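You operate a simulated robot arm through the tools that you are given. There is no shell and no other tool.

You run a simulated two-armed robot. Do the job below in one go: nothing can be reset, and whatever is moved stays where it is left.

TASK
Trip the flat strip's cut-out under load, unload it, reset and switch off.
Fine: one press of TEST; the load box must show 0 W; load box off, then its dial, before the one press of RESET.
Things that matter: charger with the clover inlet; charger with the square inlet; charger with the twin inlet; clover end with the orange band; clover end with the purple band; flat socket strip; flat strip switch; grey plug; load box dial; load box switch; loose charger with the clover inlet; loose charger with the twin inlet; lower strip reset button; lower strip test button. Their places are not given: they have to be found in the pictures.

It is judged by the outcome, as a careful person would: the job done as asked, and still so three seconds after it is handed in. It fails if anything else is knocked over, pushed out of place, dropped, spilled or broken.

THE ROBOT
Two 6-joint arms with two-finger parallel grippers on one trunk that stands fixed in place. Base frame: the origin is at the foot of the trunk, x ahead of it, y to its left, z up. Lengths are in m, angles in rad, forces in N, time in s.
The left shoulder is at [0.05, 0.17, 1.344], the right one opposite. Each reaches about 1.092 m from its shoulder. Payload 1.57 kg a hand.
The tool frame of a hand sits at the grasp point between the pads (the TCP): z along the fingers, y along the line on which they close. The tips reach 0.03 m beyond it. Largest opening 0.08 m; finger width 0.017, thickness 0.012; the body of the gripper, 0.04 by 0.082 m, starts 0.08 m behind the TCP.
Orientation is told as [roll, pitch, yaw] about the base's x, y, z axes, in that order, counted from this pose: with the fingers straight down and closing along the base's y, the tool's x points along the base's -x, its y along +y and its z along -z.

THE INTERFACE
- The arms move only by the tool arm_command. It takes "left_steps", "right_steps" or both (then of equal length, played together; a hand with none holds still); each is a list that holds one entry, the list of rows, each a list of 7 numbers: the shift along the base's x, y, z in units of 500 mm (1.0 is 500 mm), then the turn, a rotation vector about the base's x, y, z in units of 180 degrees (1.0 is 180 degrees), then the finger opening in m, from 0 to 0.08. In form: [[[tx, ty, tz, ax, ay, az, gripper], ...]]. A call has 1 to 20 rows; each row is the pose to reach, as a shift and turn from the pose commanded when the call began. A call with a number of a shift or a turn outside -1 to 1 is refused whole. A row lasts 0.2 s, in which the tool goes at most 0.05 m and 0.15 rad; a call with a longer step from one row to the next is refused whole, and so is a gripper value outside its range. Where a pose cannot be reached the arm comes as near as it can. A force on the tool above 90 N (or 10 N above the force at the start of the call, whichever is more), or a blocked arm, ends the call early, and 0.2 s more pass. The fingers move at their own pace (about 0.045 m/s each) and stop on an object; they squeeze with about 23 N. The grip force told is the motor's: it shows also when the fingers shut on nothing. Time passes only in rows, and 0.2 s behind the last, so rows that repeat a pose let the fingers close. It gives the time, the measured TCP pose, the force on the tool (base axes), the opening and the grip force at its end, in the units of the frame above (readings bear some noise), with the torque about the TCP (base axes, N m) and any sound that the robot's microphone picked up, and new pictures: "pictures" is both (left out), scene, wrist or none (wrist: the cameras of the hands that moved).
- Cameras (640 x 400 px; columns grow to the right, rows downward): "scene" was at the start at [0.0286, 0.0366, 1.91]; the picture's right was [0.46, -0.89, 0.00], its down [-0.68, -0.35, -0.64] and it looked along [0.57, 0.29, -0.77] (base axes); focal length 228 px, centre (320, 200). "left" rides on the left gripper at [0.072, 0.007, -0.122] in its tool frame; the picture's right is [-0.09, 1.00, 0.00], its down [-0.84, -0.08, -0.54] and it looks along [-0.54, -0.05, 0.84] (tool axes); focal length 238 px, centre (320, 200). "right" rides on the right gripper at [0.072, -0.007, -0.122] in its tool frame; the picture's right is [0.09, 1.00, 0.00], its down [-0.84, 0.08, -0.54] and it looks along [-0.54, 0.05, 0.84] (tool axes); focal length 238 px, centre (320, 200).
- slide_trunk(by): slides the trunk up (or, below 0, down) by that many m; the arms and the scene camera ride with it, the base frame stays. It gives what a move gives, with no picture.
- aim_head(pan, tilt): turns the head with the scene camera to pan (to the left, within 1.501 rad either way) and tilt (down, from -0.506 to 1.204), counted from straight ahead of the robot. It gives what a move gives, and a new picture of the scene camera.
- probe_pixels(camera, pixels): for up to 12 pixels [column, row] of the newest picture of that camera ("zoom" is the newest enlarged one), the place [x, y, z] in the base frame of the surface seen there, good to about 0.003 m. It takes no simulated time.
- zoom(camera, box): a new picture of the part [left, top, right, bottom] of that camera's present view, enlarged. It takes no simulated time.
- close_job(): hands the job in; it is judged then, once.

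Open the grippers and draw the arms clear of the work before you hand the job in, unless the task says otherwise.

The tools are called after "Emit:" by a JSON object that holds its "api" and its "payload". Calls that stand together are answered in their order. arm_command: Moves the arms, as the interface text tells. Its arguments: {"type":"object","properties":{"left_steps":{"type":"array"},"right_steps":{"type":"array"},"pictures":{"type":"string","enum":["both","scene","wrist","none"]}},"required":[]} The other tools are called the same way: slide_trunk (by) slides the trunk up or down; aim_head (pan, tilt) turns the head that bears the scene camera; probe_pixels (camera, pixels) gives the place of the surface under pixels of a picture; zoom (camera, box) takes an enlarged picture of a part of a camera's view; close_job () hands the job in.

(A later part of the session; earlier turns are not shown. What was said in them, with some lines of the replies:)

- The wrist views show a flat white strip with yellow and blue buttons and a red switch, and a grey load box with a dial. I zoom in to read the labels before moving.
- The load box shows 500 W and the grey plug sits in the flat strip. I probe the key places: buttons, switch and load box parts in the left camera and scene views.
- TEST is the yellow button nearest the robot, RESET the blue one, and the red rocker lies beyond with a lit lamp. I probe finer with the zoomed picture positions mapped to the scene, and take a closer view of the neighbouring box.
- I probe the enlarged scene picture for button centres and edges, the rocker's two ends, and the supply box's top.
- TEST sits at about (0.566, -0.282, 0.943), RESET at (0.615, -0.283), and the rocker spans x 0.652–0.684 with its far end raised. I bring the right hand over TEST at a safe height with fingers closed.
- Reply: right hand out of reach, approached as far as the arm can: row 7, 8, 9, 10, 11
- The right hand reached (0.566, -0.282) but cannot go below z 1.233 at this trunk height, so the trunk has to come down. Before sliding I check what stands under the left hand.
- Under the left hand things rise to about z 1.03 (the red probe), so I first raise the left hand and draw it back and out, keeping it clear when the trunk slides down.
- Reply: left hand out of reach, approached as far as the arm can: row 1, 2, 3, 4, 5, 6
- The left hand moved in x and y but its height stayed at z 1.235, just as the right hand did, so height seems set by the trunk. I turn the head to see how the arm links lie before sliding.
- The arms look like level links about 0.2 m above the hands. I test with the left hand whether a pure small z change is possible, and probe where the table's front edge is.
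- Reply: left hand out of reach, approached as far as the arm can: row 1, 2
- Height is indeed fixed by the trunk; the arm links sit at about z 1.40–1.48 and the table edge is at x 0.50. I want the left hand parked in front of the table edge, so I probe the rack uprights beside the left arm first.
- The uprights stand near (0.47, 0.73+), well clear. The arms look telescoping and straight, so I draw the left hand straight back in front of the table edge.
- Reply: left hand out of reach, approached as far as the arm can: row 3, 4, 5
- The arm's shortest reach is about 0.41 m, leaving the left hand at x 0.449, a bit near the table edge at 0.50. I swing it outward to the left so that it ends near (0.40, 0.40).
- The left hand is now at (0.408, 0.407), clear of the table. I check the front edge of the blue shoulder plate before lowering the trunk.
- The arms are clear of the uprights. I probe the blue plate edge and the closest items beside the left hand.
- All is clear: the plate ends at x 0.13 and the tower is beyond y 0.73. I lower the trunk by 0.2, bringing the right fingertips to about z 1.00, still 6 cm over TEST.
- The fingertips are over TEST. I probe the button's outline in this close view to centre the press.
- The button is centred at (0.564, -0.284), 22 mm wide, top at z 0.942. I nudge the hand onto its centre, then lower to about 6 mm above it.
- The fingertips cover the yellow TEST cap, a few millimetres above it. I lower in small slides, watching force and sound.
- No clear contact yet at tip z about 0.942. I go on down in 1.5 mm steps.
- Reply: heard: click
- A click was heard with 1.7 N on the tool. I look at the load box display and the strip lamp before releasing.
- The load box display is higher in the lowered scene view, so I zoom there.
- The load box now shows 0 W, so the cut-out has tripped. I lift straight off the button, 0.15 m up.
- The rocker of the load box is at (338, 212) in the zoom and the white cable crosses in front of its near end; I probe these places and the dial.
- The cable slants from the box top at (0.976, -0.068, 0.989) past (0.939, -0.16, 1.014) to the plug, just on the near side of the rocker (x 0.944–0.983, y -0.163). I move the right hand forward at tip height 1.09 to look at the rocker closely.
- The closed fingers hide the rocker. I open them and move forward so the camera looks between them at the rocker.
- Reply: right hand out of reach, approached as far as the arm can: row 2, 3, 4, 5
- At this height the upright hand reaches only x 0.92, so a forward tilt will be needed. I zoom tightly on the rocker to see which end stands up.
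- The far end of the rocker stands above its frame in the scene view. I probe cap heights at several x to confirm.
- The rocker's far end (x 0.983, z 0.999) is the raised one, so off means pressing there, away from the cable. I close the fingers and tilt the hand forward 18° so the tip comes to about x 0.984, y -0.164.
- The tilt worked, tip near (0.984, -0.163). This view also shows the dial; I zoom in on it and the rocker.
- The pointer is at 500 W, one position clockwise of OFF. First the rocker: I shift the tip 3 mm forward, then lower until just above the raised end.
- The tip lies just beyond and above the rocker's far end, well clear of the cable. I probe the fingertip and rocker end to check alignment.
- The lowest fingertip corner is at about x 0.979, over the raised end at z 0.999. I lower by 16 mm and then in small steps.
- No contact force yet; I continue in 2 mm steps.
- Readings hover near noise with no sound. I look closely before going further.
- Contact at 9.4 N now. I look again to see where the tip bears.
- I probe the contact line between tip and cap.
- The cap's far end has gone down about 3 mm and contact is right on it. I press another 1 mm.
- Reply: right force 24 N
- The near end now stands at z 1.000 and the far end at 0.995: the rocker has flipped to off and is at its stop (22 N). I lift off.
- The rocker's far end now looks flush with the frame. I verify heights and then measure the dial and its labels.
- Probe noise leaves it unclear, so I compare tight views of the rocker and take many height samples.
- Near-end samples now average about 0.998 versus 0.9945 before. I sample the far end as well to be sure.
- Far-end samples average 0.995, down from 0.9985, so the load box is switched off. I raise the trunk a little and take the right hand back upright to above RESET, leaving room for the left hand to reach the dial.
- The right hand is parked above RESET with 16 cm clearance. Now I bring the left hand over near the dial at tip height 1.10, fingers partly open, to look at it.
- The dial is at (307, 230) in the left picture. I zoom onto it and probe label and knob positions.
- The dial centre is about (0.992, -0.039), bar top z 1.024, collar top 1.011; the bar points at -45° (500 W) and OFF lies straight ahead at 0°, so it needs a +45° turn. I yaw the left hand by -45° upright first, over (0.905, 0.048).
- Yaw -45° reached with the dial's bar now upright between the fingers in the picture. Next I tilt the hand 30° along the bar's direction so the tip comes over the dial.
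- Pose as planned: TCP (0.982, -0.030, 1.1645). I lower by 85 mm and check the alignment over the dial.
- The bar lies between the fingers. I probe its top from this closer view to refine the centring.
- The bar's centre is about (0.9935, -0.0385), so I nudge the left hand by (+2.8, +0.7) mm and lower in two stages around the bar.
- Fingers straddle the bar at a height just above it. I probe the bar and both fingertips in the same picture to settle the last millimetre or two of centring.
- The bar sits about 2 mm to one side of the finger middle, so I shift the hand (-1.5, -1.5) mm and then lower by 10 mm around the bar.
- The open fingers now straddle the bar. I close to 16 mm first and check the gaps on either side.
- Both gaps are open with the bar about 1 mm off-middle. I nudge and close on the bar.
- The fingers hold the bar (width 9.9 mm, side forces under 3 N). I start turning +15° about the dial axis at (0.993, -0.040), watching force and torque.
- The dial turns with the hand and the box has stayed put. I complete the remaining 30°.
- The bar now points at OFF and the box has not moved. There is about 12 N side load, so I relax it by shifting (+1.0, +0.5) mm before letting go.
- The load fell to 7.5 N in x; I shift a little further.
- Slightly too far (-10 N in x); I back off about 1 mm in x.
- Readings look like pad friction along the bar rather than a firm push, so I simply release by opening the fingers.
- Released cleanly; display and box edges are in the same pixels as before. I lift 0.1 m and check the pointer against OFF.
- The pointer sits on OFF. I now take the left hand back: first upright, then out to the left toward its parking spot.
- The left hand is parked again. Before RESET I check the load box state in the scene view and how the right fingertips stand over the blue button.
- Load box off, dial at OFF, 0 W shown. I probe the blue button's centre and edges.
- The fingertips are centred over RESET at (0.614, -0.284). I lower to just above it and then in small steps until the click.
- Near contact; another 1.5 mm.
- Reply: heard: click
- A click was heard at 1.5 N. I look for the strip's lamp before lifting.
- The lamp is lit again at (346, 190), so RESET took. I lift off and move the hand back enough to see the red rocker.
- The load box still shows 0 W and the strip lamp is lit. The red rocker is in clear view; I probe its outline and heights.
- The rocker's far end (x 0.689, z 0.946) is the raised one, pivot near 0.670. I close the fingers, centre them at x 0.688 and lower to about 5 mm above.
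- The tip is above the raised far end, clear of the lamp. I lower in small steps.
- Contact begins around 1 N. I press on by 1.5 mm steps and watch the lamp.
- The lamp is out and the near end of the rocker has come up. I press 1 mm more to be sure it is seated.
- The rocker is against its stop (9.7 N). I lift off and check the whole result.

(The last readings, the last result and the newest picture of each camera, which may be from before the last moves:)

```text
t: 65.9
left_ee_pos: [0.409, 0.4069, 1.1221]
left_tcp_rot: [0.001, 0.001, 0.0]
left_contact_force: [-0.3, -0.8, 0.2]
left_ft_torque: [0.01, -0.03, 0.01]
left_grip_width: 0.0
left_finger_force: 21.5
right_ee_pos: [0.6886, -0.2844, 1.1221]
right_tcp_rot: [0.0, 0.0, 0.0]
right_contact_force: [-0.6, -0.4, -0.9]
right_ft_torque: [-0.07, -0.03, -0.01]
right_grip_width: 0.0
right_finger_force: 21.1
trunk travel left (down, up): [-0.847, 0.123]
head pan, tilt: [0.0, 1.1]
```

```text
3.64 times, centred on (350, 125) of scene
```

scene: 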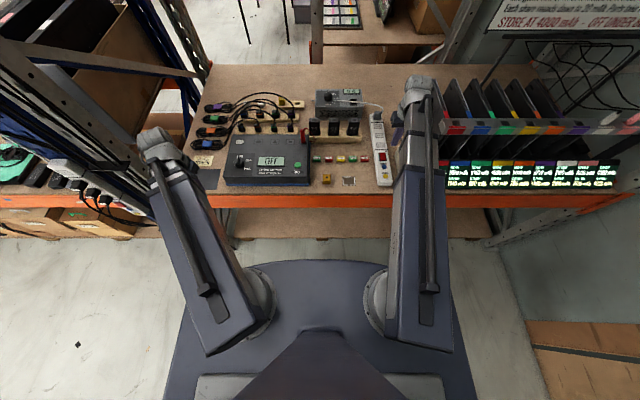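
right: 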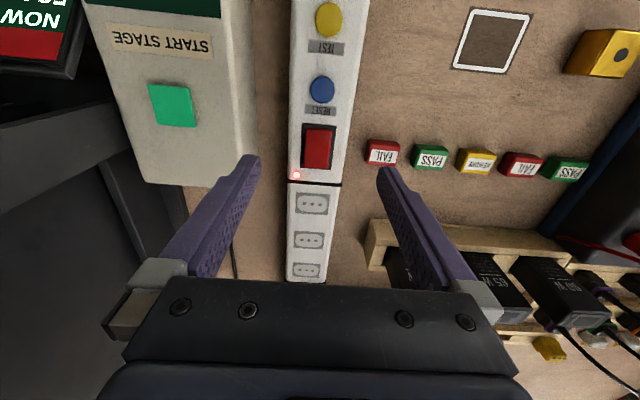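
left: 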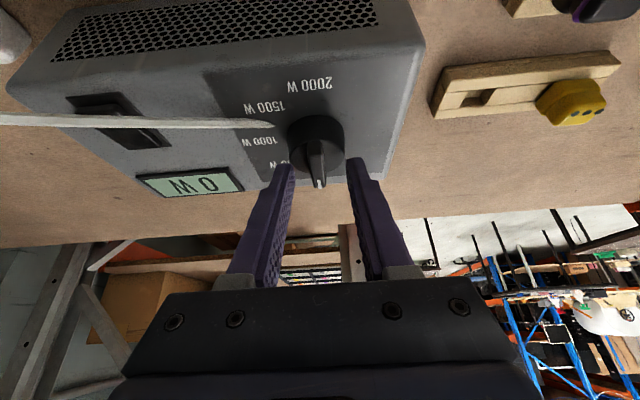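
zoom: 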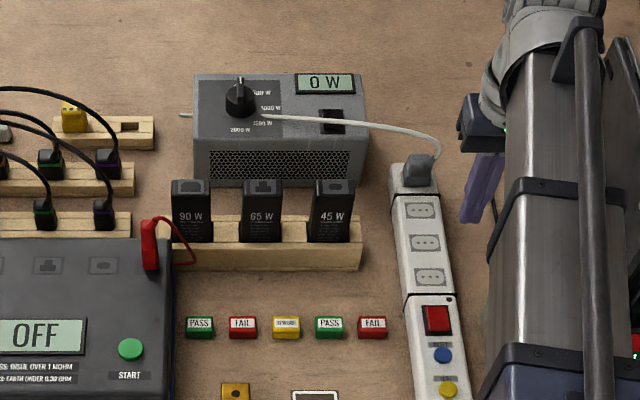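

Lamp out, rocker off, 0 W on the load box, nothing displaced. I raise the trunk, open both grippers and draw the right arm back clear of the bench.

Emit:
{"api": "slide_trunk", "payload": {"by": 0.11}}

Emit:
{"api": "arm_command", "payload": {"left_steps": [[[0, 0, 0, 0, 0, 0, 0.02], [0, 0, 0, 0, 0, 0, 0.04], [0, 0, 0, 0, 0, 0, 0.06], [0, 0, 0, 0, 0, 0, 0.08], [0, 0, 0, 0, 0, 0, 0.08], [0, 0, 0, 0, 0, 0, 0.08], [0, 0, 0, 0, 0, 0, 0.08]]], "right_steps": [[[-0.07, 0.004, 0, 0, 0, 0, 0.02], [-0.14, 0.008, 0, 0, 0, 0, 0.04], [-0.21, 0.012, 0, 0, 0, 0, 0.06], [-0.28, 0.016, 0, 0, 0, 0, 0.08], [-0.35, 0.02, 0, 0, 0, 0, 0.08], [-0.43, 0.024, 0, 0, 0, 0, 0.08], [-0.43, 0.024, 0, 0, 0, 0, 0.08]]], "pictures": "both"}}

Emit:
{"api": "zoom", "payload": {"camera": "scene", "box": [190, 80, 420, 230]}}

```text
t: 67.3
left_ee_pos: [0.4098, 0.4076, 1.2325]
left_tcp_rot: [0.0, -0.001, 0.0]
left_contact_force: [-0.5, 0.3, 0.9]
left_ft_torque: [-0.01, 0.0, 0.02]
left_grip_width: 0.0
left_finger_force: 21.4
right_ee_pos: [0.6882, -0.2843, 1.2322]
right_tcp_rot: [0.001, 0.0, -0.001]
right_contact_force: [0.6, 0.3, -0.2]
right_ft_torque: [-0.01, 0.0, 0.02]
right_grip_width: 0.0
right_finger_force: 21.1
trunk travel left (down, up): [-0.957, 0.013]
head pan, tilt: [0.0, 1.1]
```

```text
t: 68.9
left_ee_pos: [0.4107, 0.4072, 1.2315]
left_tcp_rot: [0.0, 0.001, 0.0]
left_contact_force: [0.6, -0.2, 0.0]
left_ft_torque: [-0.02, 0.03, -0.03]
left_grip_width: 0.0801
left_finger_force: 0.1
right_ee_pos: [0.4735, -0.2726, 1.2325]
right_tcp_rot: [-0.001, -0.002, -0.001]
right_contact_force: [1.1, -0.1, 0.5]
right_ft_torque: [0.0, 0.03, 0.05]
right_grip_width: 0.0798
right_finger_force: 0.1
trunk travel left (down, up): [-0.957, 0.013]
head pan, tilt: [0.0, 1.1]
```

scene: 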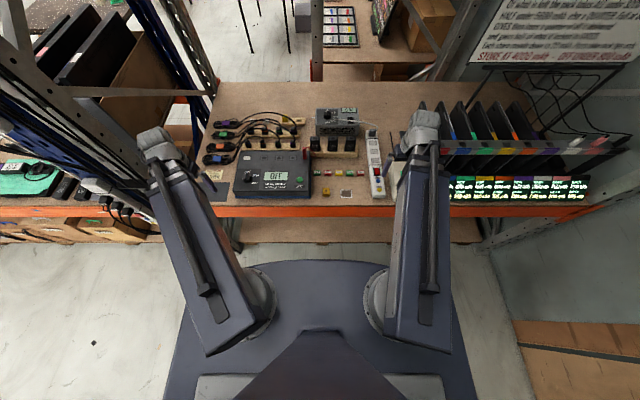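
right: 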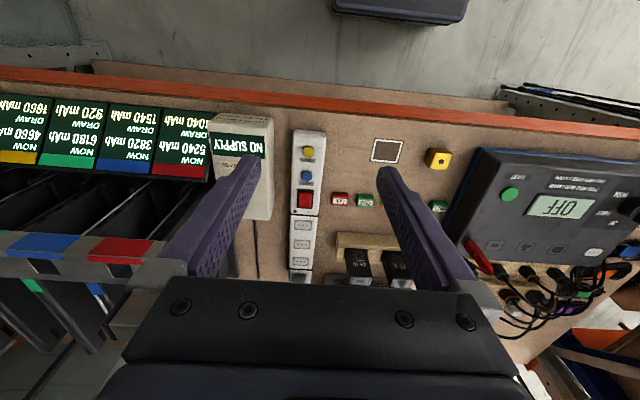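
left: 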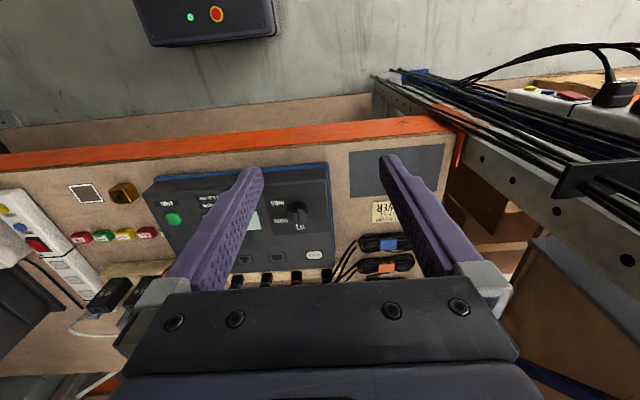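

```text
2.67 times, centred on (305, 155) of scene
```

zoom: 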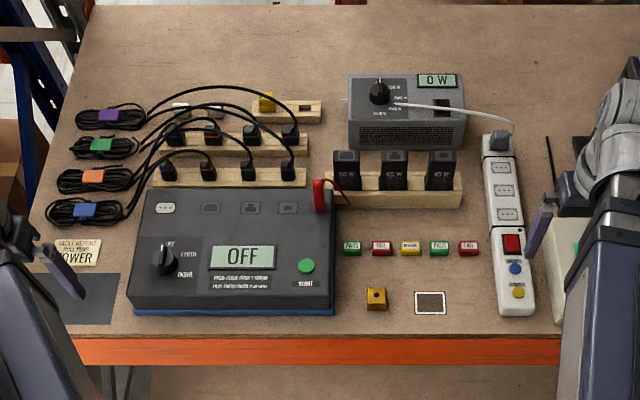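

Everything reads as asked: load box at 0 W with its switch off and dial at OFF, RESET pressed once, strip lamp out and rocker off, arms clear and grippers open. I hand the job in.

Emit:
{"api": "close_job", "payload": {}}

```text
The job is handed in.
```

The job is done and handed in. The flat strip's cut-out was tripped under load, then unloaded, reset and switched off. I did it in this order:

1. **TEST:** I pressed it once with the load box drawing 500 W. It clicked and the display dropped to 0 W.
2. **Load box off:** I pressed its switch at the far end. No click was heard, but the switch stayed tipped the other way after I lifted off.
3. **Dial:** I turned it from 500 W to OFF. There was some side load (about 12 N) on the dial while releasing it, but the box did not visibly move.
4. **RESET:** I pressed it once. It clicked, the strip's lamp came back on, and the load box stayed at 0 W.
5. **Strip switch:** I switched it off and the lamp went out.

At hand-in the load box showed 0 W and the grey plug was still in the strip. The last pictures showed nothing knocked over or out of place. Both grippers are open and the arms are clear of the bench.
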